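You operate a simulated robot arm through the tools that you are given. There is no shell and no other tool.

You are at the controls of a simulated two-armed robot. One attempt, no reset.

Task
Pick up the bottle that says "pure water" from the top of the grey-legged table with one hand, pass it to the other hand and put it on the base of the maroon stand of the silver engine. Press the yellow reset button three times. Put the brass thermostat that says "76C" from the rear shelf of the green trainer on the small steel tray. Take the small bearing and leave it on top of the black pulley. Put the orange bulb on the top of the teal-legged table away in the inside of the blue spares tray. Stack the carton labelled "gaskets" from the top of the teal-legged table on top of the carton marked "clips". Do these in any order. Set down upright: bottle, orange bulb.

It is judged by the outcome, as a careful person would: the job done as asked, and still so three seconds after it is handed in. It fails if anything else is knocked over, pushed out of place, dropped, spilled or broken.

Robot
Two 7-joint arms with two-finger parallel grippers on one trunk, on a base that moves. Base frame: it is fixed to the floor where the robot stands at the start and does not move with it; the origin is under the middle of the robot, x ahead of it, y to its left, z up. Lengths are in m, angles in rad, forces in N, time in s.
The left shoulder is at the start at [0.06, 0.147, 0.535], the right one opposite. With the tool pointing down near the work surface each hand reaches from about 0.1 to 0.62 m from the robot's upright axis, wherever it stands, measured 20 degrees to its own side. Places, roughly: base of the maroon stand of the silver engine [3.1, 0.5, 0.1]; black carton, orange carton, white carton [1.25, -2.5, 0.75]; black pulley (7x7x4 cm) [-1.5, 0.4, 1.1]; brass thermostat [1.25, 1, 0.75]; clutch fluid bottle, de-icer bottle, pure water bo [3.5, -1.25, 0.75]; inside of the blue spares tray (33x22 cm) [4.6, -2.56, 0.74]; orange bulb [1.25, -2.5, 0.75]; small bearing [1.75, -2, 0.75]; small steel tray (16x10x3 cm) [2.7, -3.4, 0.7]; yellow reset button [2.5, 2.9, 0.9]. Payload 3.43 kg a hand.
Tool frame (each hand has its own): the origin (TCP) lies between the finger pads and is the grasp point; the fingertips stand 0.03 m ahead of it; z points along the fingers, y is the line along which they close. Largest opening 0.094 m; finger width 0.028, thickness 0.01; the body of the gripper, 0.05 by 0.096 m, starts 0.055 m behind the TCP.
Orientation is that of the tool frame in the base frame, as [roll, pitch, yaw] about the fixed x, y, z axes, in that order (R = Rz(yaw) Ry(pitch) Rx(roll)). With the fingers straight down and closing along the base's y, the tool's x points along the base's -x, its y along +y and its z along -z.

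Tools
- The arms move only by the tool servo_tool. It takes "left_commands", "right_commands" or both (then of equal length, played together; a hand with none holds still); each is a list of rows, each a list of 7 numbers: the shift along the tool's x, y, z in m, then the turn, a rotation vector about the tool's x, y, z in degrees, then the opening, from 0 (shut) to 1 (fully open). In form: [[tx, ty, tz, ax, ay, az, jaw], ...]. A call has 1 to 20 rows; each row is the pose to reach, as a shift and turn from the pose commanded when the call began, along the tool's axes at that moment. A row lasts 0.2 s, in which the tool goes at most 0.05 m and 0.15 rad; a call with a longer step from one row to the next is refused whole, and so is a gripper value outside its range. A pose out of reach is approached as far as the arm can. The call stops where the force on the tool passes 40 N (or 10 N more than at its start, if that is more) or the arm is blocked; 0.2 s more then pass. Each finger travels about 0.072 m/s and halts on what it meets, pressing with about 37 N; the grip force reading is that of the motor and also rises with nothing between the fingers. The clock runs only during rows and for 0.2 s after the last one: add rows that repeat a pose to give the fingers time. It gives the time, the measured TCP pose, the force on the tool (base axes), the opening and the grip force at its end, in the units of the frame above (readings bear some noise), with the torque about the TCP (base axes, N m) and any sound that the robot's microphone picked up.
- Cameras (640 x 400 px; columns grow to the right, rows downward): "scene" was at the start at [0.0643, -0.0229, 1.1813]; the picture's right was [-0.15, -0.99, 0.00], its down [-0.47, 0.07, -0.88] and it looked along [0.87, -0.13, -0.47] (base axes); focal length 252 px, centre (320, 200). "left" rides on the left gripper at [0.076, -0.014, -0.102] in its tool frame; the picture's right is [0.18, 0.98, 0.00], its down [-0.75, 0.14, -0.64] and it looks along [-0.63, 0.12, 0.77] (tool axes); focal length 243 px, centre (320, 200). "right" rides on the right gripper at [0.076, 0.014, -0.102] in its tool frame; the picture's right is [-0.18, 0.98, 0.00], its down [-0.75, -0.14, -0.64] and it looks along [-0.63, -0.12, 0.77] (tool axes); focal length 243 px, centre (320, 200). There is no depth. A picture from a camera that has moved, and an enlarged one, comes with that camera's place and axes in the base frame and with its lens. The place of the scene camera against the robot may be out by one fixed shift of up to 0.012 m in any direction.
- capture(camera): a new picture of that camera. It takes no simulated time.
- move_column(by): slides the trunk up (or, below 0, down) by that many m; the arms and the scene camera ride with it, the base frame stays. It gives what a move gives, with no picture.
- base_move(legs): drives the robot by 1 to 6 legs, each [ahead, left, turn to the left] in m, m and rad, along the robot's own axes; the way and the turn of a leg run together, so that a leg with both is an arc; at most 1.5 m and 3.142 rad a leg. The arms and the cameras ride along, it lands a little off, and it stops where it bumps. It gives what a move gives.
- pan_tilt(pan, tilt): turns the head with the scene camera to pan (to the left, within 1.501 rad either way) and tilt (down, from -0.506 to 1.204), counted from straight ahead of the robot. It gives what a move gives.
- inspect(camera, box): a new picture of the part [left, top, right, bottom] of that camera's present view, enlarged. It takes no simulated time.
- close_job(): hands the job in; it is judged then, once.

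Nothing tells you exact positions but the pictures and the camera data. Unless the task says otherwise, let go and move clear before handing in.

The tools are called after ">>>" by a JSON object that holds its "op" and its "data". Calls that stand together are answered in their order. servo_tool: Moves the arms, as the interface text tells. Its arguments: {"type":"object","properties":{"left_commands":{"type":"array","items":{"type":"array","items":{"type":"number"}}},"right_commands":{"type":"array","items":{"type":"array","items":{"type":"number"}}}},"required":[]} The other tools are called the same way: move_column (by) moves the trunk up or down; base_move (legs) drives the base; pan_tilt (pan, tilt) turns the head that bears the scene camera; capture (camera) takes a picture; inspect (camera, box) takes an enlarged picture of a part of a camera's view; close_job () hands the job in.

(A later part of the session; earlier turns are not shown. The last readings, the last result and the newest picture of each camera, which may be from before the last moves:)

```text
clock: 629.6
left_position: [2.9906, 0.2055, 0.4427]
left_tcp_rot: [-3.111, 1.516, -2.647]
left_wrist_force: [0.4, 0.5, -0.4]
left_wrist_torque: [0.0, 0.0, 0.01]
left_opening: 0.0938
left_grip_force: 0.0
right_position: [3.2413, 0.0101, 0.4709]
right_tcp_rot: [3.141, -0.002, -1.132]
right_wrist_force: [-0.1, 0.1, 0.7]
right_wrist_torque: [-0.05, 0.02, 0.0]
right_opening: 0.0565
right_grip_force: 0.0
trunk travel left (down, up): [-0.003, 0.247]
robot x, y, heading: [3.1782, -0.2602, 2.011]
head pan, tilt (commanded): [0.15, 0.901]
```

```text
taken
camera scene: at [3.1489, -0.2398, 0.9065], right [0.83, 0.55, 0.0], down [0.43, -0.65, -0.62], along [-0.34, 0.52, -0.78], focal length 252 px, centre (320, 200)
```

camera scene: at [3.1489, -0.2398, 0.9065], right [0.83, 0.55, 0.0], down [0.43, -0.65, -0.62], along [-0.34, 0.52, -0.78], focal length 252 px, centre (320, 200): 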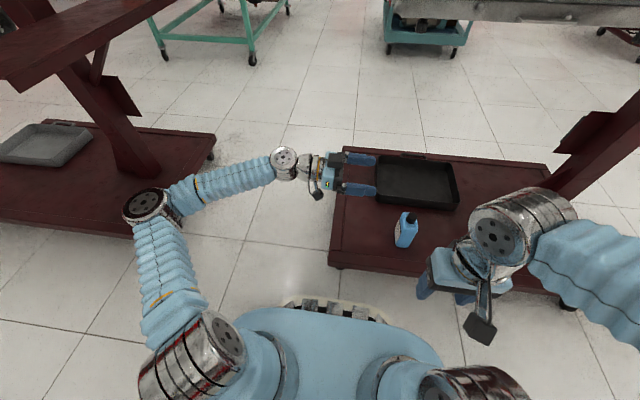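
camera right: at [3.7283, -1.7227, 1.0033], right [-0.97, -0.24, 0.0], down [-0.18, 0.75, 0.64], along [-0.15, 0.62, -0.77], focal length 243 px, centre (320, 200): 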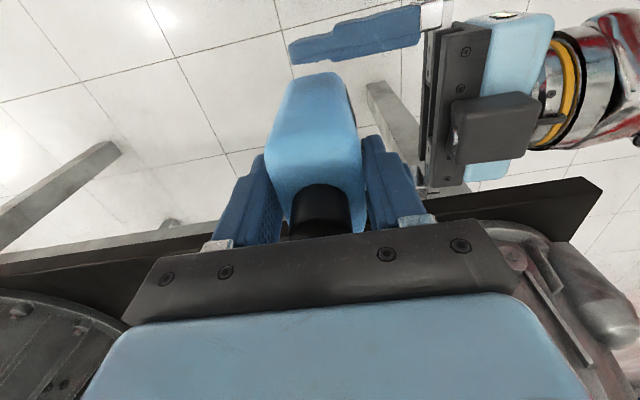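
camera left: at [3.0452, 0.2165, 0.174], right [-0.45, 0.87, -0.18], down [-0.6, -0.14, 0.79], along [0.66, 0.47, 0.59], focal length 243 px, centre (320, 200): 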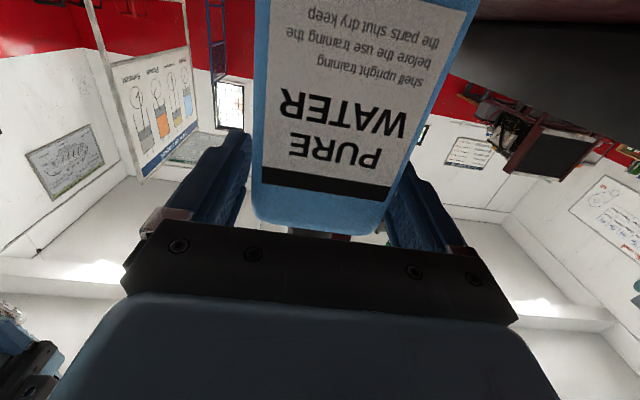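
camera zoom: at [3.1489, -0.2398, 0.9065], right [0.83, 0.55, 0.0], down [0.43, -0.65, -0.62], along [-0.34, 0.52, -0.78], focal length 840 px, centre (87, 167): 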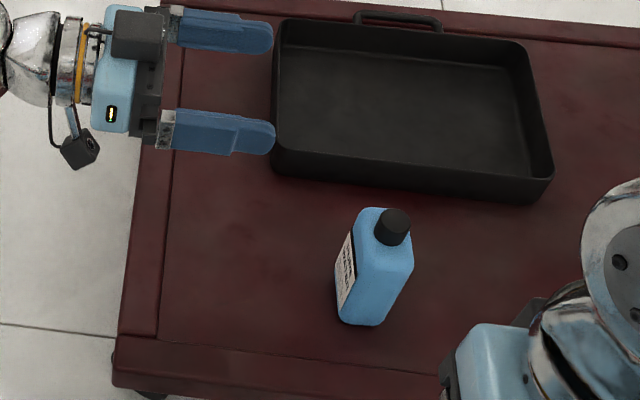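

The bottle stands upright on the base. I'll back away from the stand, return the left hand to its normal pose and raise the trunk.

>>> {"op": "base_move", "data": {"legs": [[-0.25, 0, 0]]}}

>>> {"op": "servo_tool", "data": {"left_commands": [[0, 0, 0, 0, 8, 0, 1], [0, 0, 0, 0, 16, 0, 1], [0, 0, 0, 0, 24, 0, 1], [0, 0, 0, 0, 32, 0, 1], [0, 0, 0, 0, 40, 0, 1], [0, 0, 0, 0, 48, 0, 1], [0, 0, 0, 0, 56, 0, 1], [0, 0, 0, 0, 64, 0, 1], [0, 0, 0, 0, 72, 0, 1], [0, 0, 0, 0, 80, 0, 1], [0, 0, 0, 0, 87, 0, 1]]}}

>>> {"op": "servo_tool", "data": {"left_commands": [[0, 0, 0, 0, 0, -8, 1], [0, 0, 0, 0, 0, -16, 1], [0, 0, 0, 0, 0, -24, 1], [0, 0, 0, 0, 0, -32, 1], [0, 0, 0, 0, 0, -40, 1], [0, 0, 0, 0, 0, -48, 1], [0, 0, 0, 0, 0, -56, 1], [0, 0, 0, 0, 0, -64, 1], [0, 0, 0, 0, 0, -72, 1], [0, 0, 0, 0, 0, -80, 1], [0, 0, 0, 0, 0, -88, 1]]}}

>>> {"op": "move_column", "data": {"by": 0.24}}

>>> {"op": "pan_tilt", "data": {"pan": 0.0, "tilt": 0.6}}

>>> {"op": "capture", "data": {"camera": "scene"}}

```text
clock: 631.4
left_position: [3.0948, -0.0188, 0.443]
left_tcp_rot: [-3.128, 1.517, -2.66]
left_wrist_force: [0.4, 0.3, -0.3]
left_wrist_torque: [-0.01, -0.01, 0.01]
left_opening: 0.0941
left_grip_force: 0.1
right_position: [3.3468, -0.2157, 0.4701]
right_tcp_rot: [3.14, -0.002, -1.132]
right_wrist_force: [-0.3, 0.2, 0.3]
right_wrist_torque: [0.02, -0.02, 0.01]
right_opening: 0.0564
right_grip_force: 0.1
trunk travel left (down, up): [-0.003, 0.247]
robot x, y, heading: [3.2807, -0.4894, 2.008]
head pan, tilt (commanded): [0.15, 0.901]
```

```text
clock: 633.8
left_position: [3.0941, -0.0198, 0.4433]
left_tcp_rot: [3.14, -0.003, -2.672]
left_wrist_force: [-0.6, -0.4, 0.2]
left_wrist_torque: [0.01, -0.01, 0.03]
left_opening: 0.0938
left_grip_force: 0.1
right_position: [3.3461, -0.2158, 0.4716]
right_tcp_rot: [3.141, -0.001, -1.133]
right_wrist_force: [0.7, 0.6, -1.4]
right_wrist_torque: [0.02, -0.01, 0.04]
right_opening: 0.0567
right_grip_force: 0.0
trunk travel left (down, up): [-0.003, 0.247]
robot x, y, heading: [3.2789, -0.4911, 2.007]
head pan, tilt (commanded): [0.15, 0.901]
```

```text
clock: 636.2
left_position: [3.0964, -0.0188, 0.4423]
left_tcp_rot: [3.139, 0.0, -1.135]
left_wrist_force: [-0.6, 0.2, -0.3]
left_wrist_torque: [0.0, 0.0, -0.01]
left_opening: 0.0941
left_grip_force: 0.1
right_position: [3.3454, -0.2138, 0.4712]
right_tcp_rot: [3.14, -0.001, -1.133]
right_wrist_force: [-0.2, -0.5, 0.2]
right_wrist_torque: [-0.01, 0.01, 0.0]
right_opening: 0.0567
right_grip_force: 0.0
trunk travel left (down, up): [-0.003, 0.247]
robot x, y, heading: [3.277, -0.4921, 2.009]
head pan, tilt (commanded): [0.15, 0.901]
```

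```text
clock: 638.7
left_position: [3.0951, -0.0195, 0.6832]
left_tcp_rot: [3.141, -0.001, -1.138]
left_wrist_force: [0.9, -0.1, 0.2]
left_wrist_torque: [0.01, 0.01, -0.01]
left_opening: 0.0941
left_grip_force: 0.0
right_position: [3.3469, -0.2147, 0.7112]
right_tcp_rot: [3.139, -0.001, -1.133]
right_wrist_force: [0.1, -0.8, 0.5]
right_wrist_torque: [0.01, -0.02, -0.01]
right_opening: 0.0565
right_grip_force: 0.1
trunk travel left (down, up): [-0.243, 0.007]
robot x, y, heading: [3.2781, -0.4868, 2.013]
head pan, tilt (commanded): [0.15, 0.901]
```

```text
clock: 639.5
left_position: [3.0949, -0.0184, 0.6835]
left_tcp_rot: [3.139, 0.0, -1.138]
left_wrist_force: [0.2, 0.9, -0.2]
left_wrist_torque: [0.0, 0.05, 0.01]
left_opening: 0.0942
left_grip_force: 0.0
right_position: [3.3461, -0.2156, 0.7117]
right_tcp_rot: [3.139, -0.002, -1.134]
right_wrist_force: [0.2, 0.1, -0.2]
right_wrist_torque: [0.0, 0.0, 0.0]
right_opening: 0.0562
right_grip_force: 0.0
trunk travel left (down, up): [-0.243, 0.007]
robot x, y, heading: [3.2776, -0.4905, 2.012]
head pan, tilt (commanded): [0.0, 0.6]
```

```text
taken
camera scene: at [3.2586, -0.4472, 1.1713], right [0.91, 0.42, 0.0], down [0.24, -0.51, -0.82], along [-0.35, 0.75, -0.57], focal length 252 px, centre (320, 200)
```

scene: 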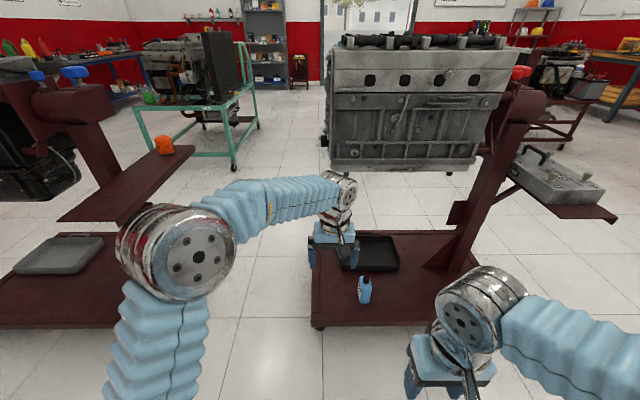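

Everything at the stand is in order. Before fetching the bearing, I'll test here whether the left hand can reach z ≈ 1.16 with a 60° forward tilt, as the pulley shelf will need.

>>> {"op": "servo_tool", "data": {"left_commands": [[0.03, 0.03, -0.01, 0, 0, 0, 1], [0.06, 0.06, -0.03, 0, 0, 0, 1], [0.08, 0.09, -0.06, 0, 0, 0, 0.8], [0.1, 0.12, -0.09, 0, 0, 0, 0.6], [0.1, 0.15, -0.12, 0, 0, 0, 0.6], [0.1, 0.18, -0.15, 0, 0, 0, 0.6], [0.1, 0.18, -0.19, 0, -8, 0, 0.6], [0.1, 0.18, -0.23, 0, -16, 0, 0.6], [0.1, 0.18, -0.27, 0, -24, 0, 0.6], [0.1, 0.18, -0.31, 0, -32, 0, 0.6], [0.1, 0.18, -0.35, 0, -40, 0, 0.6], [0.1, 0.18, -0.38, 0, -48, 0, 0.6], [0.1, 0.18, -0.4, 0, -56, 0, 0.6], [0.1, 0.18, -0.42, 0, -60, 0, 0.6], [0.1, 0.18, -0.44, 0, -60, 0, 0.6], [0.1, 0.18, -0.46, 0, -60, 0, 0.6], [0.1, 0.18, -0.48, 0, -60, 0, 0.6]]}}

>>> {"op": "capture", "data": {"camera": "scene"}}

```text
clock: 643.1
left_position: [2.9748, -0.1852, 1.1642]
left_tcp_rot: [3.138, 1.047, -1.141]
left_wrist_force: [-0.1, -0.5, -0.2]
left_wrist_torque: [0.03, 0.01, -0.02]
left_opening: 0.0564
left_grip_force: 0.0
right_position: [3.3471, -0.2162, 0.7112]
right_tcp_rot: [3.14, -0.003, -1.132]
right_wrist_force: [0.7, -0.1, 0.4]
right_wrist_torque: [0.01, -0.03, 0.01]
right_opening: 0.0565
right_grip_force: 0.0
trunk travel left (down, up): [-0.243, 0.007]
robot x, y, heading: [3.2795, -0.4932, 2.007]
head pan, tilt (commanded): [0.0, 0.6]
```

```text
taken
camera scene: at [3.2586, -0.4473, 1.1713], right [0.91, 0.42, 0.0], down [0.24, -0.51, -0.83], along [-0.35, 0.75, -0.56], focal length 252 px, centre (320, 200)
```

scene: 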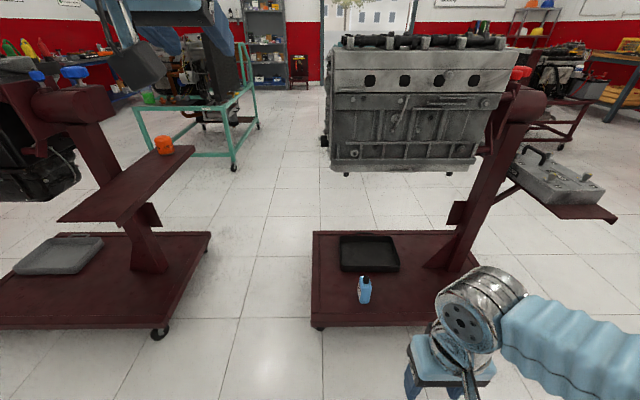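

The reach test succeeded (z = 1.164 at 60° tilt). I'll lower the left hand, keep the tilt, and drive west along the lane, turning in the wide gap to face the bearing tray.

>>> {"op": "servo_tool", "data": {"left_commands": [[0.044, 0, 0.01, 0, 0, 0, 0.6], [0.088, 0, 0.02, 0, 0, 0, 0.6], [0.132, 0, 0.03, 0, 0, 0, 0.6], [0.176, 0, 0.04, 0, 0, 0, 0.6], [0.22, 0, 0.05, 0, 0, 0, 0.6], [0.265, 0, 0.06, 0, 0, 0, 0.6]]}}

>>> {"op": "base_move", "data": {"legs": [[0, 1.08, 0], [-0.15, 0, 0], [0, 0, 3.13], [0, -0.9, 0]]}}

>>> {"op": "pan_tilt", "data": {"pan": -0.3, "tilt": 0.6}}

>>> {"op": "capture", "data": {"camera": "scene"}}

```text
clock: 644.5
left_position: [3.0076, -0.2563, 0.9041]
left_tcp_rot: [3.14, 1.046, -1.139]
left_wrist_force: [0.0, -0.9, 0.4]
left_wrist_torque: [0.0, 0.01, 0.0]
left_opening: 0.0563
left_grip_force: 0.1
right_position: [3.3461, -0.2154, 0.7111]
right_tcp_rot: [3.139, -0.002, -1.133]
right_wrist_force: [-0.2, 0.5, 0.4]
right_wrist_torque: [-0.02, -0.03, -0.02]
right_opening: 0.0565
right_grip_force: 0.1
trunk travel left (down, up): [-0.243, 0.007]
robot x, y, heading: [3.2807, -0.4903, 2.008]
head pan, tilt (commanded): [0.0, 0.6]
```

```text
clock: 662.7
left_position: [1.7882, -1.691, 0.9053]
left_tcp_rot: [3.138, 1.048, 1.974]
left_wrist_force: [0.3, 0.0, 0.6]
left_wrist_torque: [-0.02, 0.01, 0.0]
left_opening: 0.0563
left_grip_force: 0.1
right_position: [1.4484, -1.7253, 0.7106]
right_tcp_rot: [3.139, 0.0, 1.983]
right_wrist_force: [0.3, -0.3, 0.2]
right_wrist_torque: [-0.02, 0.01, 0.02]
right_opening: 0.0566
right_grip_force: 0.0
trunk travel left (down, up): [-0.243, 0.007]
robot x, y, heading: [1.522, -1.4499, -1.161]
head pan, tilt (commanded): [0.0, 0.6]
```

```text
clock: 663.5
left_position: [1.7895, -1.6924, 0.9049]
left_tcp_rot: [3.136, 1.047, 1.975]
left_wrist_force: [0.2, -0.2, 0.1]
left_wrist_torque: [0.01, -0.01, 0.0]
left_opening: 0.0564
left_grip_force: 0.1
right_position: [1.4494, -1.7242, 0.7114]
right_tcp_rot: [3.14, -0.003, 1.983]
right_wrist_force: [0.2, -0.5, 0.1]
right_wrist_torque: [0.0, 0.0, -0.01]
right_opening: 0.0564
right_grip_force: 0.1
trunk travel left (down, up): [-0.243, 0.007]
robot x, y, heading: [1.5237, -1.4495, -1.16]
head pan, tilt (commanded): [-0.3, 0.6]
```

```text
taken
camera scene: at [1.5256, -1.5217, 1.1713], right [-0.99, -0.11, 0.0], down [-0.06, 0.56, -0.83], along [0.09, -0.82, -0.56], focal length 252 px, centre (320, 200)
```

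scene: 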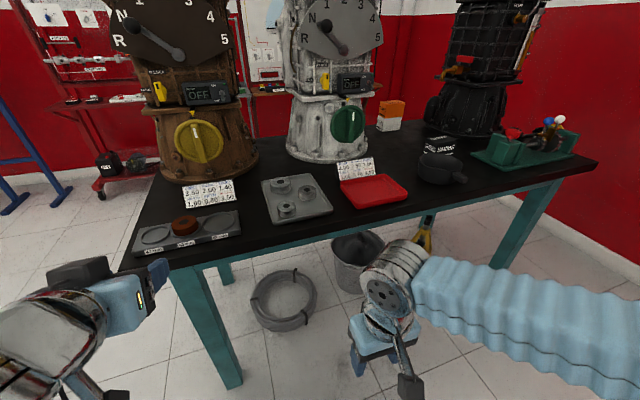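

The carton stack and all else look fine. The bearing tray is about 0.6 m ahead. I'll square up, strafe right 0.22 m and move a bit closer.

>>> {"op": "base_move", "data": {"legs": [[0, 0, 0.021], [0, -0.22, 0], [0.12, 0, 0]]}}

>>> {"op": "pan_tilt", "data": {"pan": 0.1, "tilt": 0.8}}

>>> {"op": "capture", "data": {"camera": "scene"}}

>>> {"op": "capture", "data": {"camera": "left"}}

```text
clock: 666.4
left_position: [1.6425, -1.887, 0.9051]
left_tcp_rot: [3.139, 1.047, 1.994]
left_wrist_force: [0.6, -0.9, -0.3]
left_wrist_torque: [0.03, 0.02, 0.03]
left_opening: 0.0563
left_grip_force: 0.1
right_position: [1.3043, -1.927, 0.7118]
right_tcp_rot: [3.141, -0.001, 2.002]
right_wrist_force: [1.0, 0.9, 0.3]
right_wrist_torque: [-0.03, 0.0, -0.03]
right_opening: 0.0562
right_grip_force: 0.2
trunk travel left (down, up): [-0.243, 0.007]
robot x, y, heading: [1.3724, -1.6529, -1.139]
head pan, tilt (commanded): [-0.3, 0.6]
```

```text
clock: 667.3
left_position: [1.6443, -1.8874, 0.9047]
left_tcp_rot: [3.138, 1.047, 1.996]
left_wrist_force: [-0.8, 0.2, -0.7]
left_wrist_torque: [0.0, 0.02, 0.03]
left_opening: 0.0567
left_grip_force: 0.1
right_position: [1.3045, -1.9283, 0.7098]
right_tcp_rot: [3.139, -0.003, 2.003]
right_wrist_force: [0.5, 0.2, 0.5]
right_wrist_torque: [-0.03, -0.02, 0.01]
right_opening: 0.0565
right_grip_force: 0.0
trunk travel left (down, up): [-0.243, 0.007]
robot x, y, heading: [1.374, -1.654, -1.138]
head pan, tilt (commanded): [0.099, 0.799]
```

```text
taken
camera scene: at [1.4061, -1.7052, 1.1545], right [-0.86, -0.51, 0.0], down [-0.36, 0.62, -0.7], along [0.35, -0.6, -0.72], focal length 252 px, centre (320, 200)
```

scene: 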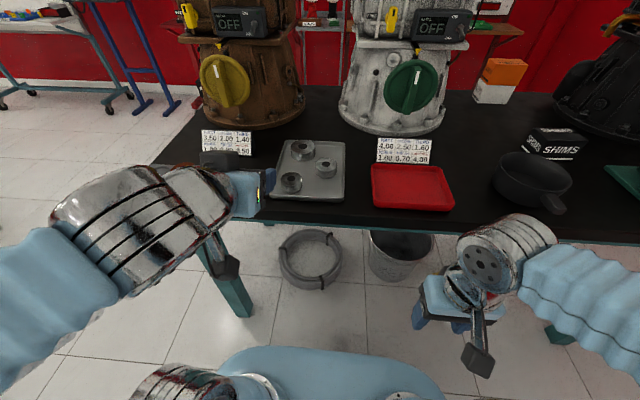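

```text
taken
camera left: at [1.5797, -1.7787, 0.891], right [0.86, 0.49, -0.16], down [0.05, 0.22, 0.97], along [0.51, -0.84, 0.16], focal length 243 px, centre (320, 200)
```

left: 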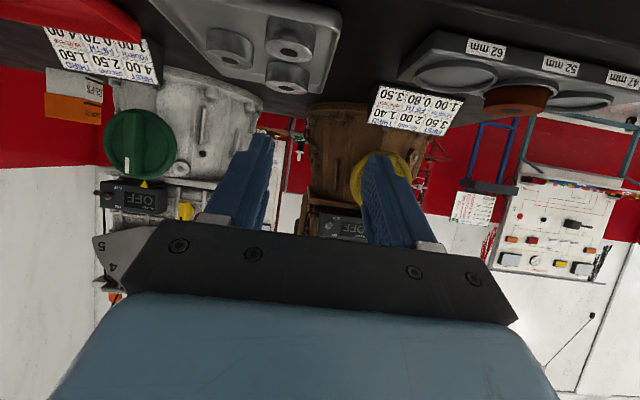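

The bearings are in view from both cameras. I'll zoom in to confirm sizes and locate the small one.

>>> {"op": "inspect", "data": {"camera": "left", "box": [190, 0, 350, 110]}}

>>> {"op": "inspect", "data": {"camera": "scene", "box": [265, 130, 365, 210]}}

```text
3.64 times, centred on (270, 55) of left
camera zoom: at [1.5797, -1.7787, 0.891], right [0.86, 0.49, -0.16], down [0.05, 0.22, 0.97], along [0.51, -0.84, 0.16], focal length 882 px, centre (502, 727)
```

zoom: 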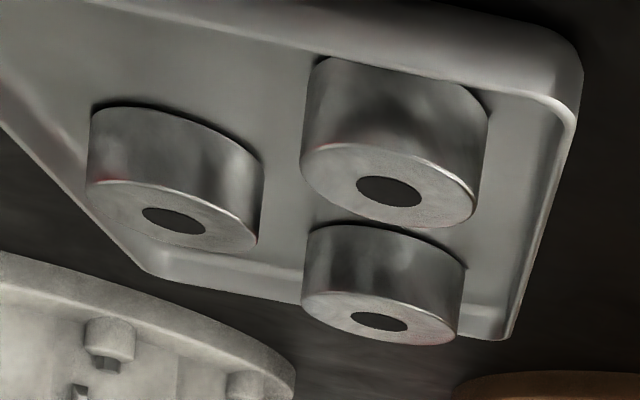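

```text
5.00 times, centred on (315, 170) of scene
camera zoom: at [1.4061, -1.7052, 1.1545], right [-0.86, -0.51, 0.0], down [-0.36, 0.62, -0.7], along [0.35, -0.6, -0.72], focal length 1260 px, centre (345, 350)
```

zoom: 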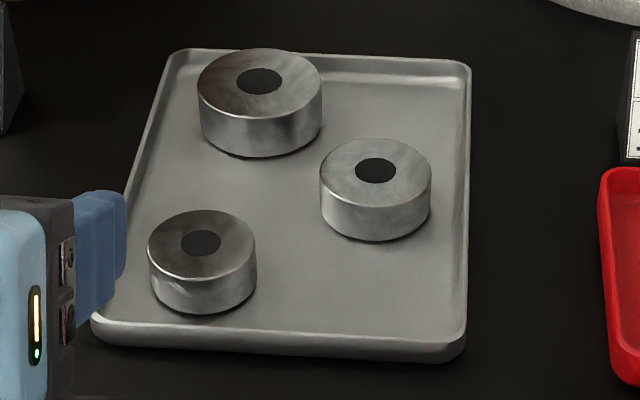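

The front one is the smallest (about 47 mm), at roughly (1.678, -2.055). I'll bring the tilted left hand to a pre-grasp point 10 cm short of it.

>>> {"op": "servo_tool", "data": {"left_commands": [[0.006, -0.01, 0.023, 0, 0, 0, 0.75], [0.012, -0.02, 0.046, 0, 0, 0, 0.75], [0.018, -0.03, 0.069, 0, 0, 0, 0.75], [0.0231, -0.0384, 0.0915, 0, 0, 0, 0.75], [0.0231, -0.0384, 0.0915, 0, 0, 0, 0.75]]}}

>>> {"op": "capture", "data": {"camera": "left"}}

>>> {"op": "inspect", "data": {"camera": "left", "box": [240, 30, 420, 180]}}

>>> {"op": "inspect", "data": {"camera": "scene", "box": [230, 110, 370, 230]}}

```text
clock: 668.5
left_position: [1.637, -1.9652, 0.8397]
left_tcp_rot: [3.139, 1.045, 1.994]
left_wrist_force: [0.0, -0.3, -0.1]
left_wrist_torque: [-0.04, 0.01, 0.04]
left_opening: 0.0705
left_grip_force: 0.1
right_position: [1.3054, -1.9276, 0.7106]
right_tcp_rot: [3.139, -0.003, 2.001]
right_wrist_force: [0.0, -1.2, -0.8]
right_wrist_torque: [-0.04, -0.02, 0.01]
right_opening: 0.0565
right_grip_force: 0.1
trunk travel left (down, up): [-0.243, 0.007]
robot x, y, heading: [1.3763, -1.6529, -1.139]
head pan, tilt (commanded): [0.099, 0.799]
```

```text
taken
camera left: at [1.5729, -1.8567, 0.8247], right [0.86, 0.49, -0.16], down [0.05, 0.22, 0.97], along [0.51, -0.84, 0.16], focal length 243 px, centre (320, 200)
```

left: 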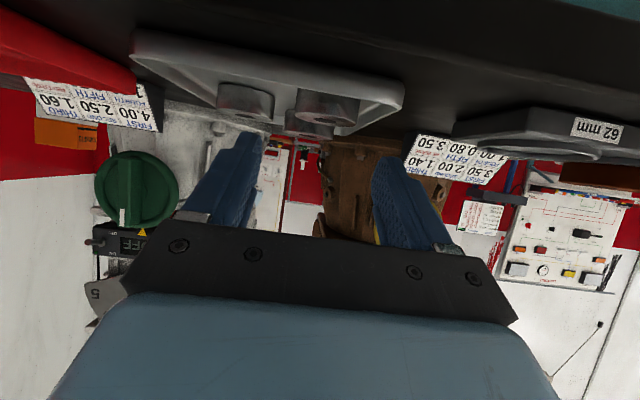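

```text
2.67 times, centred on (330, 105) of left
camera zoom: at [1.5729, -1.8567, 0.8247], right [0.86, 0.49, -0.16], down [0.05, 0.22, 0.97], along [0.51, -0.84, 0.16], focal length 647 px, centre (293, 453)
```

zoom: 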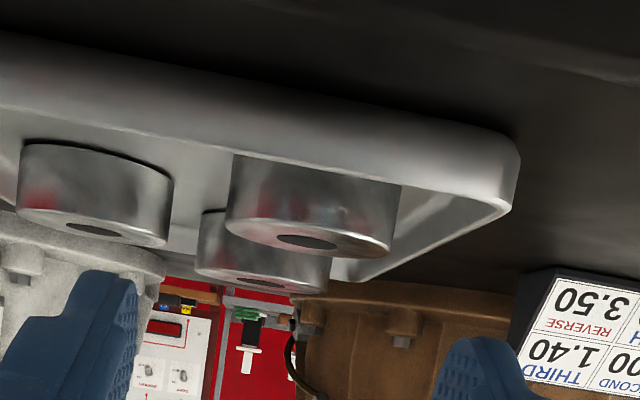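

```text
3.33 times, centred on (300, 170) of scene
camera zoom: at [1.4061, -1.7052, 1.1545], right [-0.86, -0.51, 0.0], down [-0.36, 0.62, -0.7], along [0.35, -0.6, -0.72], focal length 840 px, centre (387, 300)
```

zoom: 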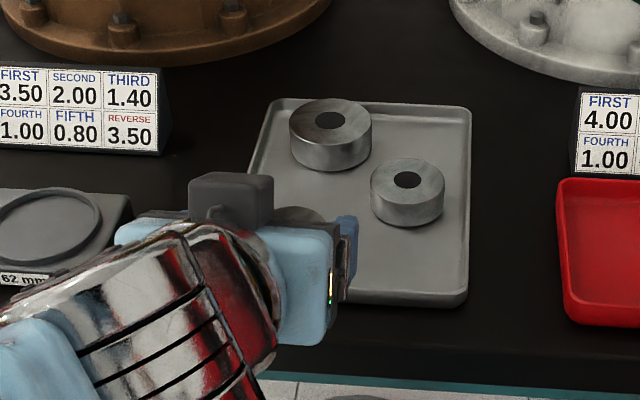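

Triangulating the two views: the small bearing's top centre is at (1.666, -2.021, 0.796). I'll advance most of the way and re-check the fit.

>>> {"op": "servo_tool", "data": {"left_commands": [[0.002, 0.001, 0.012, 0, 0, 0, 0.75], [0.004, 0.002, 0.024, 0, 0, 0, 0.75], [0.0055, 0.003, 0.036, 0, 0, 0, 0.75], [0.0065, 0.0034, 0.045, 0, 0, 0, 0.75], [0.0065, 0.0034, 0.045, 0, 0, 0, 0.75]]}}

>>> {"op": "inspect", "data": {"camera": "left", "box": [220, 60, 420, 240]}}

>>> {"op": "inspect", "data": {"camera": "scene", "box": [240, 120, 360, 220]}}

```text
clock: 669.7
left_position: [1.6542, -1.9976, 0.8124]
left_tcp_rot: [3.137, 1.05, 1.991]
left_wrist_force: [0.4, 1.4, 11.6]
left_wrist_torque: [0.04, -0.52, 0.13]
left_opening: 0.0711
left_grip_force: 0.1
right_position: [1.3051, -1.9281, 0.7111]
right_tcp_rot: [3.139, -0.001, 2.002]
right_wrist_force: [-1.0, 0.5, -0.6]
right_wrist_torque: [0.0, -0.02, 0.02]
right_opening: 0.0564
right_grip_force: 0.1
trunk travel left (down, up): [-0.243, 0.007]
robot x, y, heading: [1.375, -1.6525, -1.138]
head pan, tilt (commanded): [0.099, 0.799]
```

```text
2.22 times, centred on (320, 150) of left
camera zoom: at [1.5903, -1.8877, 0.7976], right [0.86, 0.49, -0.16], down [0.05, 0.22, 0.97], along [0.51, -0.84, 0.17], focal length 539 px, centre (320, 311)
```

zoom: 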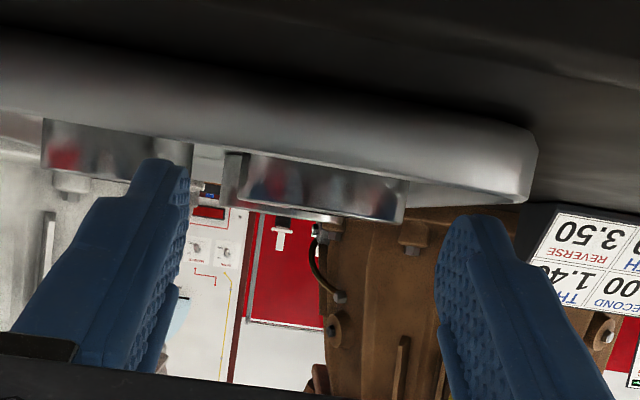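

```text
4.00 times, centred on (300, 170) of scene
camera zoom: at [1.4056, -1.7045, 1.1547], right [-0.86, -0.51, 0.0], down [-0.36, 0.62, -0.7], along [0.35, -0.6, -0.72], focal length 1008 px, centre (400, 320)
```

zoom: 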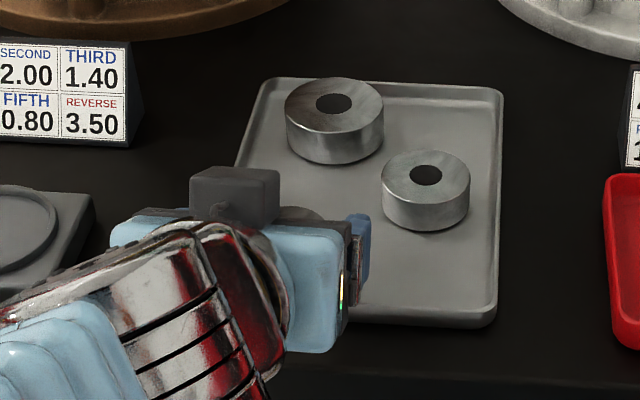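

The left fingertip is touching the tray's rim: the bearing sits close to that corner. I'll back out and come in diagonally (turned 45° to the right), where the fingers have room on both sides.

>>> {"op": "servo_tool", "data": {"left_commands": [[-0.003, 0, -0.015, 0, 0, 0, 0.75], [-0.006, 0, -0.035, 0, 0, 0, 0.75], [-0.006, 0, -0.06, 0, 0, 0, 0.75], [-0.006, 0, -0.09, 0, 0, 0, 0.75], [-0.006, 0, -0.12, 0, 0, 0, 0.75]]}}

>>> {"op": "servo_tool", "data": {"left_commands": [[0, 0.005, 0, 6.5, 0, 3.75, 0.7], [0, 0.01, 0, 13, 0, 7.5, 0.7], [0, 0.015, 0, 19.5, 0, 11.25, 0.7], [0, 0.02, 0, 26, 0, 15, 0.7], [0, 0.025, 0, 32.5, 0, 18.75, 0.7], [0, 0.03, 0, 38.97, 0, 22.5, 0.7], [0, 0.03, 0, 38.97, 0, 22.5, 0.7]]}}

>>> {"op": "capture", "data": {"camera": "left"}}

>>> {"op": "inspect", "data": {"camera": "scene", "box": [240, 120, 360, 220]}}

```text
clock: 670.9
left_position: [1.6141, -1.9047, 0.8752]
left_tcp_rot: [3.139, 1.045, 1.996]
left_wrist_force: [0.0, -1.4, -0.2]
left_wrist_torque: [-0.01, 0.03, 0.01]
left_opening: 0.0703
left_grip_force: 0.0
right_position: [1.3046, -1.9275, 0.7104]
right_tcp_rot: [3.141, -0.004, 2.001]
right_wrist_force: [-0.3, -0.8, 1.6]
right_wrist_torque: [0.01, -0.02, -0.04]
right_opening: 0.0561
right_grip_force: 0.0
trunk travel left (down, up): [-0.243, 0.007]
robot x, y, heading: [1.3741, -1.657, -1.139]
head pan, tilt (commanded): [0.099, 0.799]
```

```text
clock: 672.5
left_position: [1.6408, -1.8926, 0.8762]
left_tcp_rot: [3.14, 1.046, 1.21]
left_wrist_force: [0.9, 0.7, 0.5]
left_wrist_torque: [0.04, 0.0, 0.0]
left_opening: 0.066
left_grip_force: 0.1
right_position: [1.3043, -1.9288, 0.7106]
right_tcp_rot: [3.139, -0.004, 2.003]
right_wrist_force: [0.2, -0.8, -0.1]
right_wrist_torque: [0.02, 0.04, 0.03]
right_opening: 0.0566
right_grip_force: 0.0
trunk travel left (down, up): [-0.243, 0.007]
robot x, y, heading: [1.3728, -1.652, -1.14]
head pan, tilt (commanded): [0.099, 0.799]
```

```text
taken
camera left: at [1.6734, -1.7692, 0.8624], right [0.95, -0.26, -0.16], down [0.19, 0.12, 0.97], along [-0.24, -0.96, 0.16], focal length 243 px, centre (320, 200)
```

left: 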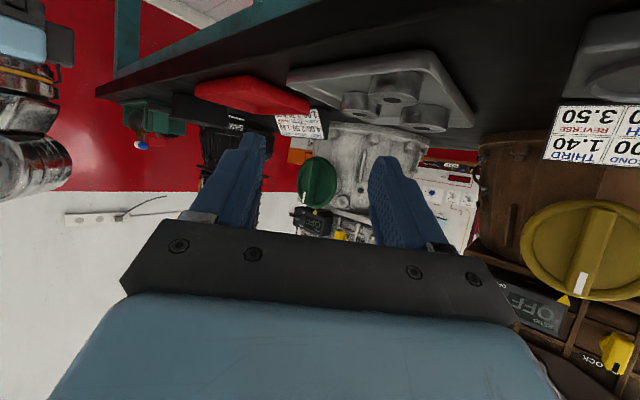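

```text
4.00 times, centred on (300, 170) of scene
camera zoom: at [1.4062, -1.7051, 1.1545], right [-0.86, -0.51, 0.0], down [-0.36, 0.62, -0.7], along [0.35, -0.6, -0.72], focal length 1008 px, centre (400, 320)
```

zoom: 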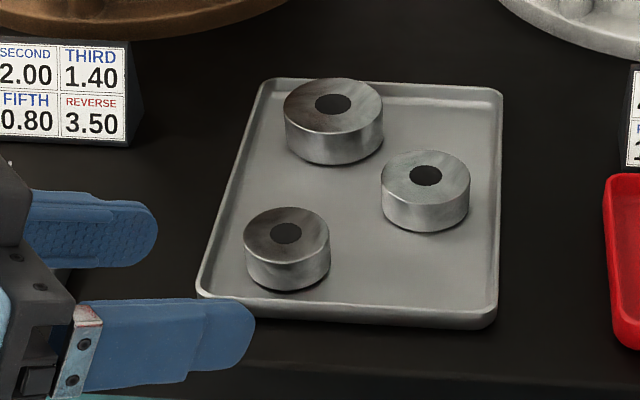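

The diagonal orientation is set and the bearing is undisturbed. I'll zoom with the hand camera to refine its position.

>>> {"op": "inspect", "data": {"camera": "left", "box": [320, 40, 480, 150]}}

```text
3.64 times, centred on (400, 95) of left
camera zoom: at [1.6734, -1.7692, 0.8624], right [0.95, -0.26, -0.16], down [0.19, 0.12, 0.97], along [-0.24, -0.96, 0.16], focal length 882 px, centre (29, 582)
```

zoom: 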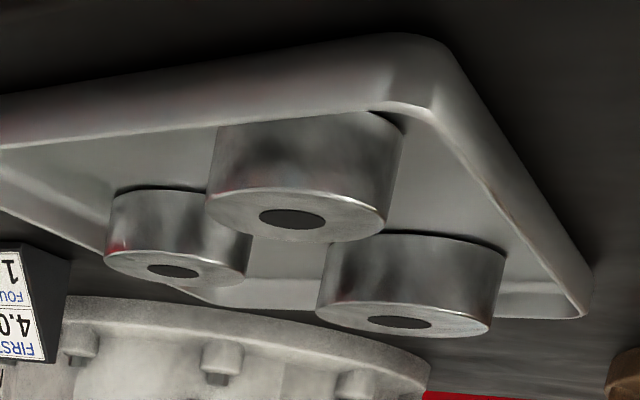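

The bearing's position is confirmed within 2 mm. I'll line up and advance in stages with a 6 cm opening.

>>> {"op": "servo_tool", "data": {"left_commands": [[0.004, 0.02, 0.008, 0, 0, 0, 0.65], [0.008, 0.04, 0.016, 0, 0, 0, 0.65], [0.011, 0.055, 0.025, 0, 0, 0, 0.65], [0.0141, 0.0691, 0.04, 0, 0, 0, 0.65], [0.0141, 0.0691, 0.06, 0, 0, 0, 0.65], [0.0141, 0.0691, 0.08, 0, 0, 0, 0.65], [0.0141, 0.0691, 0.08, 0, 0, 0, 0.65]]}}

>>> {"op": "inspect", "data": {"camera": "left", "box": [220, 60, 420, 240]}}

>>> {"op": "inspect", "data": {"camera": "scene", "box": [240, 120, 360, 220]}}

```text
clock: 674.1
left_position: [1.6829, -1.9733, 0.8245]
left_tcp_rot: [-3.141, 1.045, 1.211]
left_wrist_force: [0.1, 0.0, -0.7]
left_wrist_torque: [0.0, 0.03, 0.0]
left_opening: 0.061
left_grip_force: 0.0
right_position: [1.3045, -1.9285, 0.7105]
right_tcp_rot: [3.14, -0.001, 2.005]
right_wrist_force: [-0.1, -0.7, 0.5]
right_wrist_torque: [0.03, -0.04, 0.03]
right_opening: 0.0563
right_grip_force: 0.0
trunk travel left (down, up): [-0.243, 0.007]
robot x, y, heading: [1.3724, -1.6478, -1.141]
head pan, tilt (commanded): [0.099, 0.799]
```

```text
2.22 times, centred on (320, 150) of left
camera zoom: at [1.7156, -1.8516, 0.8098], right [0.95, -0.26, -0.16], down [0.19, 0.12, 0.97], along [-0.23, -0.96, 0.16], focal length 539 px, centre (320, 311)
```

zoom: 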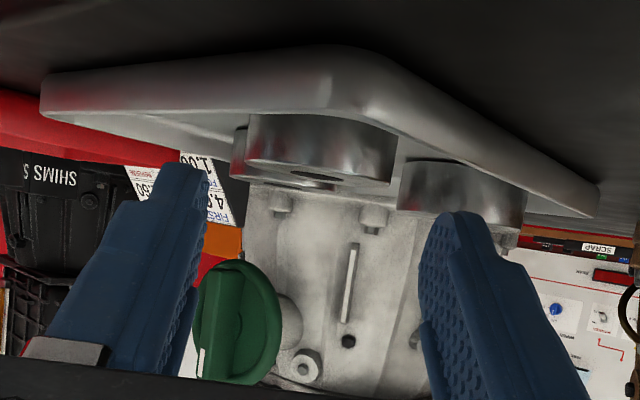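

```text
4.00 times, centred on (300, 170) of scene
camera zoom: at [1.4061, -1.7052, 1.1545], right [-0.86, -0.51, 0.0], down [-0.36, 0.62, -0.7], along [0.35, -0.6, -0.72], focal length 1008 px, centre (400, 320)
```

zoom: 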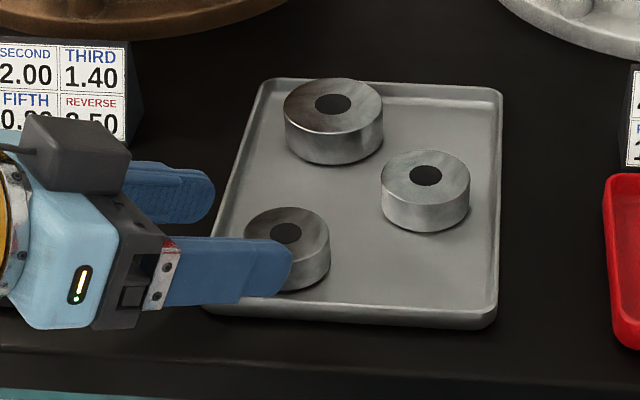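

Centred between the fingertips. Advancing the last 4.7 cm in small steps.

>>> {"op": "servo_tool", "data": {"left_commands": [[-0.001, 0.001, 0.01, 0, 0, 0, 0.65], [-0.0015, 0.002, 0.02, 0, 0, 0, 0.65], [-0.002, 0.003, 0.03, 0, 0, 0, 0.65], [-0.0022, 0.0031, 0.038, 0, 0, 0, 0.65], [-0.0022, 0.0031, 0.044, 0, 0, 0, 0.65]]}}

>>> {"op": "inspect", "data": {"camera": "left", "box": [220, 60, 420, 240]}}

>>> {"op": "inspect", "data": {"camera": "scene", "box": [240, 120, 360, 220]}}

```text
clock: 675.3
left_position: [1.6719, -2.0113, 0.804]
left_tcp_rot: [3.141, 1.046, 1.211]
left_wrist_force: [-0.1, -0.5, 0.0]
left_wrist_torque: [-0.03, 0.02, 0.02]
left_opening: 0.0612
left_grip_force: 0.0
right_position: [1.3055, -1.9284, 0.7113]
right_tcp_rot: [3.139, -0.002, 2.002]
right_wrist_force: [0.4, -1.2, 0.3]
right_wrist_torque: [0.02, -0.05, 0.01]
right_opening: 0.0566
right_grip_force: 0.0
trunk travel left (down, up): [-0.243, 0.007]
robot x, y, heading: [1.3751, -1.6533, -1.142]
head pan, tilt (commanded): [0.099, 0.799]
```

```text
2.22 times, centred on (320, 150) of left
camera zoom: at [1.7053, -1.8889, 0.79], right [0.95, -0.26, -0.16], down [0.19, 0.12, 0.97], along [-0.23, -0.96, 0.16], focal length 539 px, centre (320, 311)
```

zoom: 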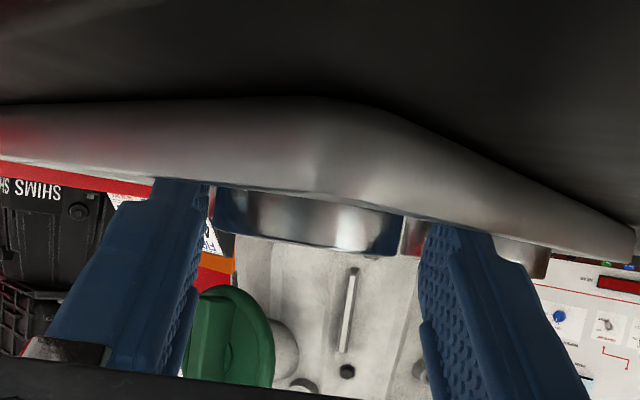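

```text
4.00 times, centred on (300, 170) of scene
camera zoom: at [1.4062, -1.7051, 1.1545], right [-0.86, -0.51, 0.0], down [-0.36, 0.62, -0.7], along [0.35, -0.6, -0.72], focal length 1008 px, centre (400, 320)
```

zoom: 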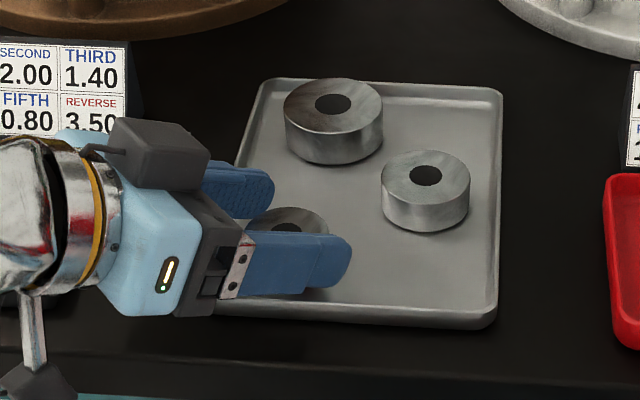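

The bearing sits between the pads with good overlap and no contact force. Closing the jaw.

>>> {"op": "servo_tool", "data": {"left_commands": [[0, 0, 0, 0, 0, 0, 0.55], [0, 0, 0, 0, 0, 0, 0.45], [0, 0, 0, 0, 0, 0, 0.3], [0, 0, 0, 0, 0, 0, 0], [0, 0, 0, 0, 0, 0, 0]]}}

>>> {"op": "inspect", "data": {"camera": "left", "box": [220, 60, 420, 240]}}

>>> {"op": "inspect", "data": {"camera": "scene", "box": [240, 120, 360, 220]}}

```text
clock: 676.5
left_position: [1.6734, -2.0119, 0.8046]
left_tcp_rot: [3.141, 1.045, 1.211]
left_wrist_force: [0.1, -0.3, 1.0]
left_wrist_torque: [0.01, -0.02, -0.01]
left_opening: 0.0456
left_grip_force: 36.7
right_position: [1.3043, -1.929, 0.7111]
right_tcp_rot: [3.141, -0.003, 2.001]
right_wrist_force: [0.4, -0.3, 0.1]
right_wrist_torque: [0.03, 0.01, 0.01]
right_opening: 0.0564
right_grip_force: 0.1
trunk travel left (down, up): [-0.243, 0.007]
robot x, y, heading: [1.3717, -1.6544, -1.145]
head pan, tilt (commanded): [0.099, 0.799]
```

```text
2.22 times, centred on (320, 150) of left
camera zoom: at [1.7052, -1.889, 0.7901], right [0.95, -0.26, -0.16], down [0.19, 0.12, 0.97], along [-0.23, -0.96, 0.16], focal length 539 px, centre (320, 311)
```

zoom: 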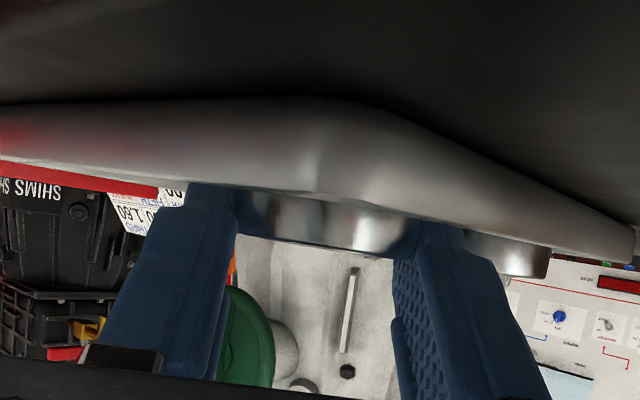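

```text
4.00 times, centred on (300, 170) of scene
camera zoom: at [1.4062, -1.7052, 1.1545], right [-0.86, -0.51, 0.0], down [-0.36, 0.62, -0.7], along [0.35, -0.6, -0.72], focal length 1008 px, centre (400, 320)
```

zoom: 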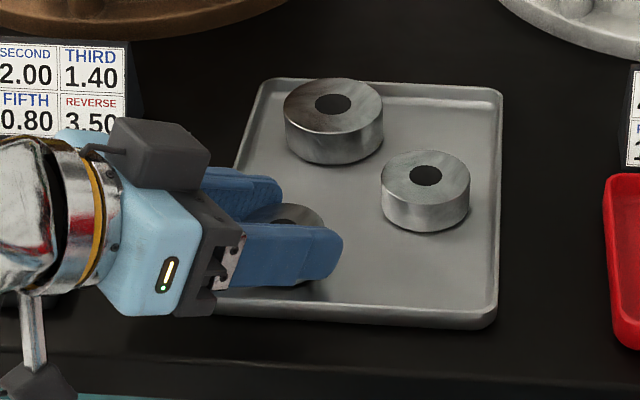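

Gripped at 45.6 mm, matching the small bearing. Lifting straight up, slowly.

>>> {"op": "servo_tool", "data": {"left_commands": [[-0.0026, 0, -0.0015, 0, 0, 0, 0], [-0.0052, 0, -0.003, 0, 0, 0, 0], [-0.0087, 0, -0.005, 0, 0, 0, 0], [-0.013, 0, -0.0075, 0, 0, 0, 0], [-0.0173, 0, -0.01, 0, 0, 0, 0], [-0.026, 0, -0.015, 0, 0, 0, 0]]}}

>>> {"op": "inspect", "data": {"camera": "left", "box": [220, 60, 420, 240]}}

>>> {"op": "inspect", "data": {"camera": "scene", "box": [240, 120, 360, 220]}}

```text
clock: 677.9
left_position: [1.672, -2.0125, 0.8338]
left_tcp_rot: [-3.141, 1.044, 1.213]
left_wrist_force: [0.5, 0.5, -0.8]
left_wrist_torque: [0.03, 0.01, -0.02]
left_opening: 0.0455
left_grip_force: 36.9
right_position: [1.3047, -1.9282, 0.7107]
right_tcp_rot: [3.139, -0.002, 2.001]
right_wrist_force: [0.6, -0.5, -0.1]
right_wrist_torque: [0.0, 0.01, 0.0]
right_opening: 0.0564
right_grip_force: 0.0
trunk travel left (down, up): [-0.243, 0.007]
robot x, y, heading: [1.3733, -1.6537, -1.138]
head pan, tilt (commanded): [0.099, 0.799]
```

```text
2.22 times, centred on (320, 150) of left
camera zoom: at [1.7044, -1.8886, 0.8201], right [0.95, -0.26, -0.16], down [0.19, 0.12, 0.97], along [-0.23, -0.96, 0.16], focal length 539 px, centre (320, 311)
```

zoom: 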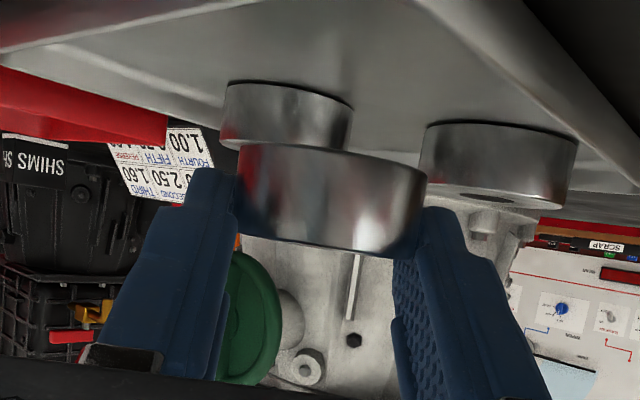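

```text
4.00 times, centred on (300, 170) of scene
camera zoom: at [1.4062, -1.7053, 1.1544], right [-0.86, -0.51, 0.0], down [-0.36, 0.62, -0.7], along [0.35, -0.6, -0.72], focal length 1008 px, centre (400, 320)
```

zoom: 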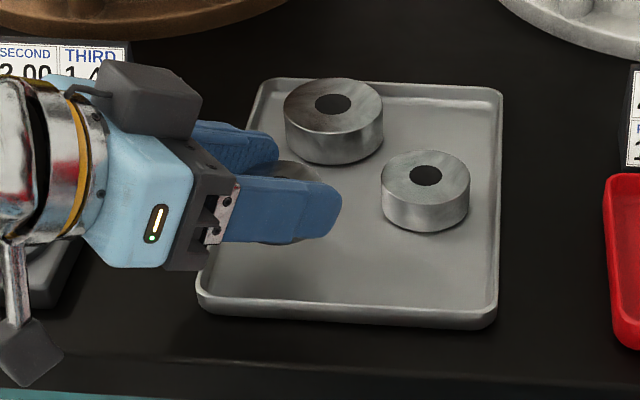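

The bearing is held level in the left hand. I'll raise it, draw it in, and back away from the table.

>>> {"op": "servo_tool", "data": {"left_commands": [[-0.013, 0, -0.0075, 0, 0, 0, 0], [-0.026, 0, -0.015, 0, 0, 0, 0], [-0.039, 0, -0.0225, 0, 0, 0, 0], [-0.052, 0, -0.03, 0, 0, 0, 0], [-0.065, 0, -0.0375, 0, 0, 0, 0], [-0.0607, -0.0089, -0.0451, 0, 0, 0, 0], [-0.0563, -0.0178, -0.0527, 0, 0, 0, 0], [-0.0519, -0.0267, -0.0603, 0, 0, 0, 0], [-0.0475, -0.0356, -0.0679, 0, 0, 0, 0], [-0.0431, -0.0445, -0.0755, 0, 0, 0, 0], [-0.0387, -0.0534, -0.0831, 0, 0, 0, 0], [-0.0343, -0.0623, -0.0907, 0, 0, 0, 0], [-0.0299, -0.0712, -0.0983, 0, 0, 0, 0], [-0.0255, -0.0801, -0.1059, 0, 0, 0, 0], [-0.0211, -0.089, -0.1135, 0, 0, 0, 0], [-0.0167, -0.098, -0.121, 0, 0, 0, 0], [-0.0122, -0.1069, -0.1286, 0, 0, 0, 0]]}}

>>> {"op": "capture", "data": {"camera": "left"}}

>>> {"op": "capture", "data": {"camera": "scene"}}

```text
clock: 681.5
left_position: [1.6087, -1.8762, 0.9085]
left_tcp_rot: [3.141, 1.046, 1.21]
left_wrist_force: [0.3, -0.4, -0.8]
left_wrist_torque: [-0.01, -0.01, -0.02]
left_opening: 0.0458
left_grip_force: 36.8
right_position: [1.3044, -1.9279, 0.7103]
right_tcp_rot: [3.14, -0.001, 2.001]
right_wrist_force: [0.0, -0.3, 0.0]
right_wrist_torque: [0.04, -0.02, -0.02]
right_opening: 0.0566
right_grip_force: 0.0
trunk travel left (down, up): [-0.243, 0.007]
robot x, y, heading: [1.3729, -1.6544, -1.143]
head pan, tilt (commanded): [0.099, 0.799]
```

```text
taken
camera left: at [1.6413, -1.7533, 0.8948], right [0.95, -0.26, -0.16], down [0.19, 0.12, 0.97], along [-0.23, -0.96, 0.16], focal length 243 px, centre (320, 200)
```

left: 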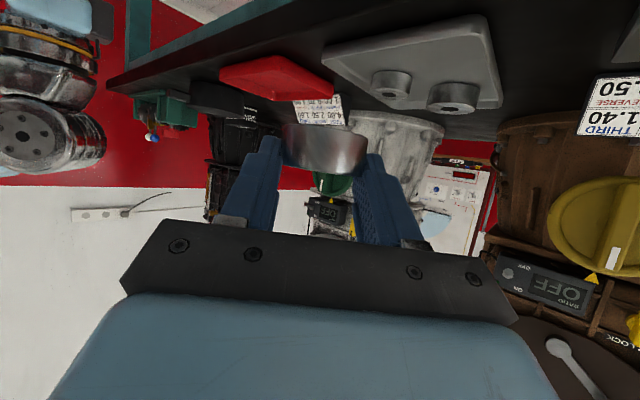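

```text
taken
camera scene: at [1.4062, -1.7053, 1.1545], right [-0.86, -0.51, 0.0], down [-0.36, 0.62, -0.7], along [0.35, -0.6, -0.72], focal length 252 px, centre (320, 200)
```

scene: 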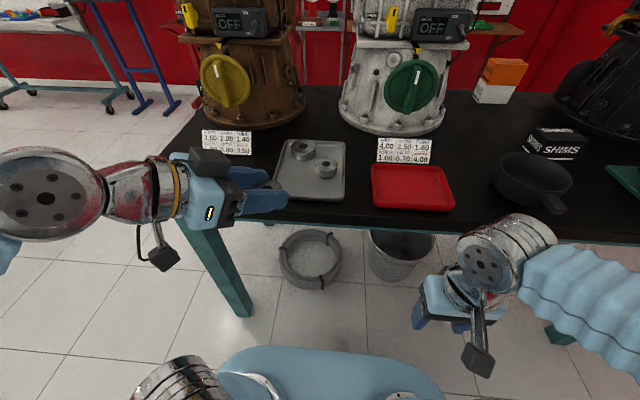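

The bearing is secure and everything else is in place. I'll drive back east along the lane, turn north in the gap, then strafe east past the silver stand's south side.

>>> {"op": "base_move", "data": {"legs": [[-0.1, 0, 0], [0, 1.15, 0], [0, 0, 3.14]]}}

>>> {"op": "capture", "data": {"camera": "left"}}

>>> {"op": "base_move", "data": {"legs": [[0.17, 0, 0], [0, -1.2, 0]]}}

>>> {"op": "pan_tilt", "data": {"pan": -0.8, "tilt": 0.45}}

>>> {"op": "capture", "data": {"camera": "scene"}}

```text
clock: 695.5
left_position: [2.1309, -0.8652, 0.9079]
left_tcp_rot: [3.139, 1.047, -1.917]
left_wrist_force: [-0.6, -0.3, -1.6]
left_wrist_torque: [-0.01, 0.02, 0.01]
left_opening: 0.0456
left_grip_force: 36.5
right_position: [2.4343, -0.8107, 0.7113]
right_tcp_rot: [3.141, -0.002, -1.123]
right_wrist_force: [-0.5, -0.5, -1.0]
right_wrist_torque: [-0.02, 0.02, 0.02]
right_opening: 0.0563
right_grip_force: 0.1
trunk travel left (down, up): [-0.243, 0.007]
robot x, y, heading: [2.3696, -1.0894, 2.016]
head pan, tilt (commanded): [0.099, 0.799]
```

```text
taken
camera left: at [2.103, -0.991, 0.8948], right [-0.96, 0.24, -0.16], down [-0.19, -0.12, 0.97], along [0.22, 0.96, 0.16], focal length 243 px, centre (320, 200)
```

left: 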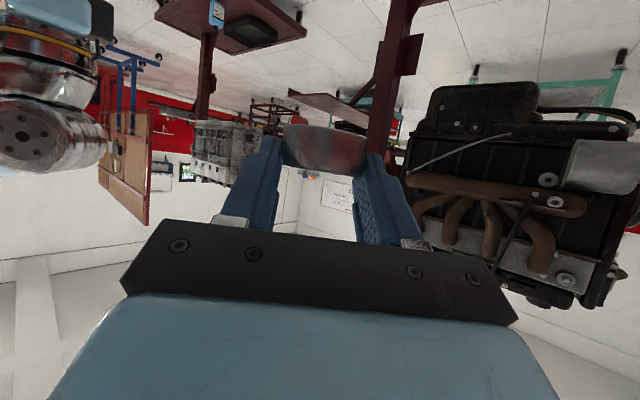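

```text
clock: 702.5
left_position: [3.1255, -0.2006, 0.9086]
left_tcp_rot: [3.141, 1.044, -1.916]
left_wrist_force: [0.1, 0.4, -2.0]
left_wrist_torque: [0.0, 0.02, 0.02]
left_opening: 0.0458
left_grip_force: 36.9
right_position: [3.4293, -0.1448, 0.7111]
right_tcp_rot: [3.139, -0.001, -1.123]
right_wrist_force: [0.0, 0.1, 0.9]
right_wrist_torque: [0.01, 0.0, 0.03]
right_opening: 0.0563
right_grip_force: 0.1
trunk travel left (down, up): [-0.243, 0.007]
robot x, y, heading: [3.3629, -0.4204, 2.014]
head pan, tilt (commanded): [0.099, 0.799]
```

```text
clock: 703.7
left_position: [3.1257, -0.2012, 0.9097]
left_tcp_rot: [3.141, 1.047, -1.916]
left_wrist_force: [-0.6, 0.6, -1.4]
left_wrist_torque: [-0.02, 0.02, 0.02]
left_opening: 0.0459
left_grip_force: 36.7
right_position: [3.4301, -0.146, 0.7113]
right_tcp_rot: [-3.141, -0.002, -1.125]
right_wrist_force: [0.5, -0.4, -0.4]
right_wrist_torque: [-0.01, 0.02, 0.01]
right_opening: 0.0564
right_grip_force: 0.1
trunk travel left (down, up): [-0.243, 0.007]
robot x, y, heading: [3.361, -0.4202, 2.019]
head pan, tilt (commanded): [-0.799, 0.45]
```

```text
taken
camera scene: at [3.4129, -0.3717, 1.1849], right [0.94, -0.35, 0.0], down [-0.15, -0.41, -0.9], along [0.31, 0.84, -0.44], focal length 252 px, centre (320, 200)
```

scene: 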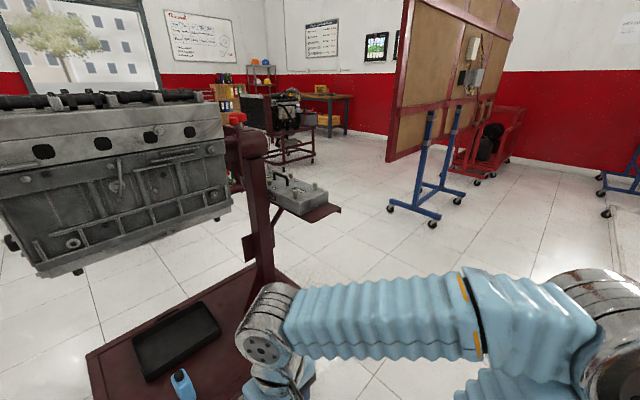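

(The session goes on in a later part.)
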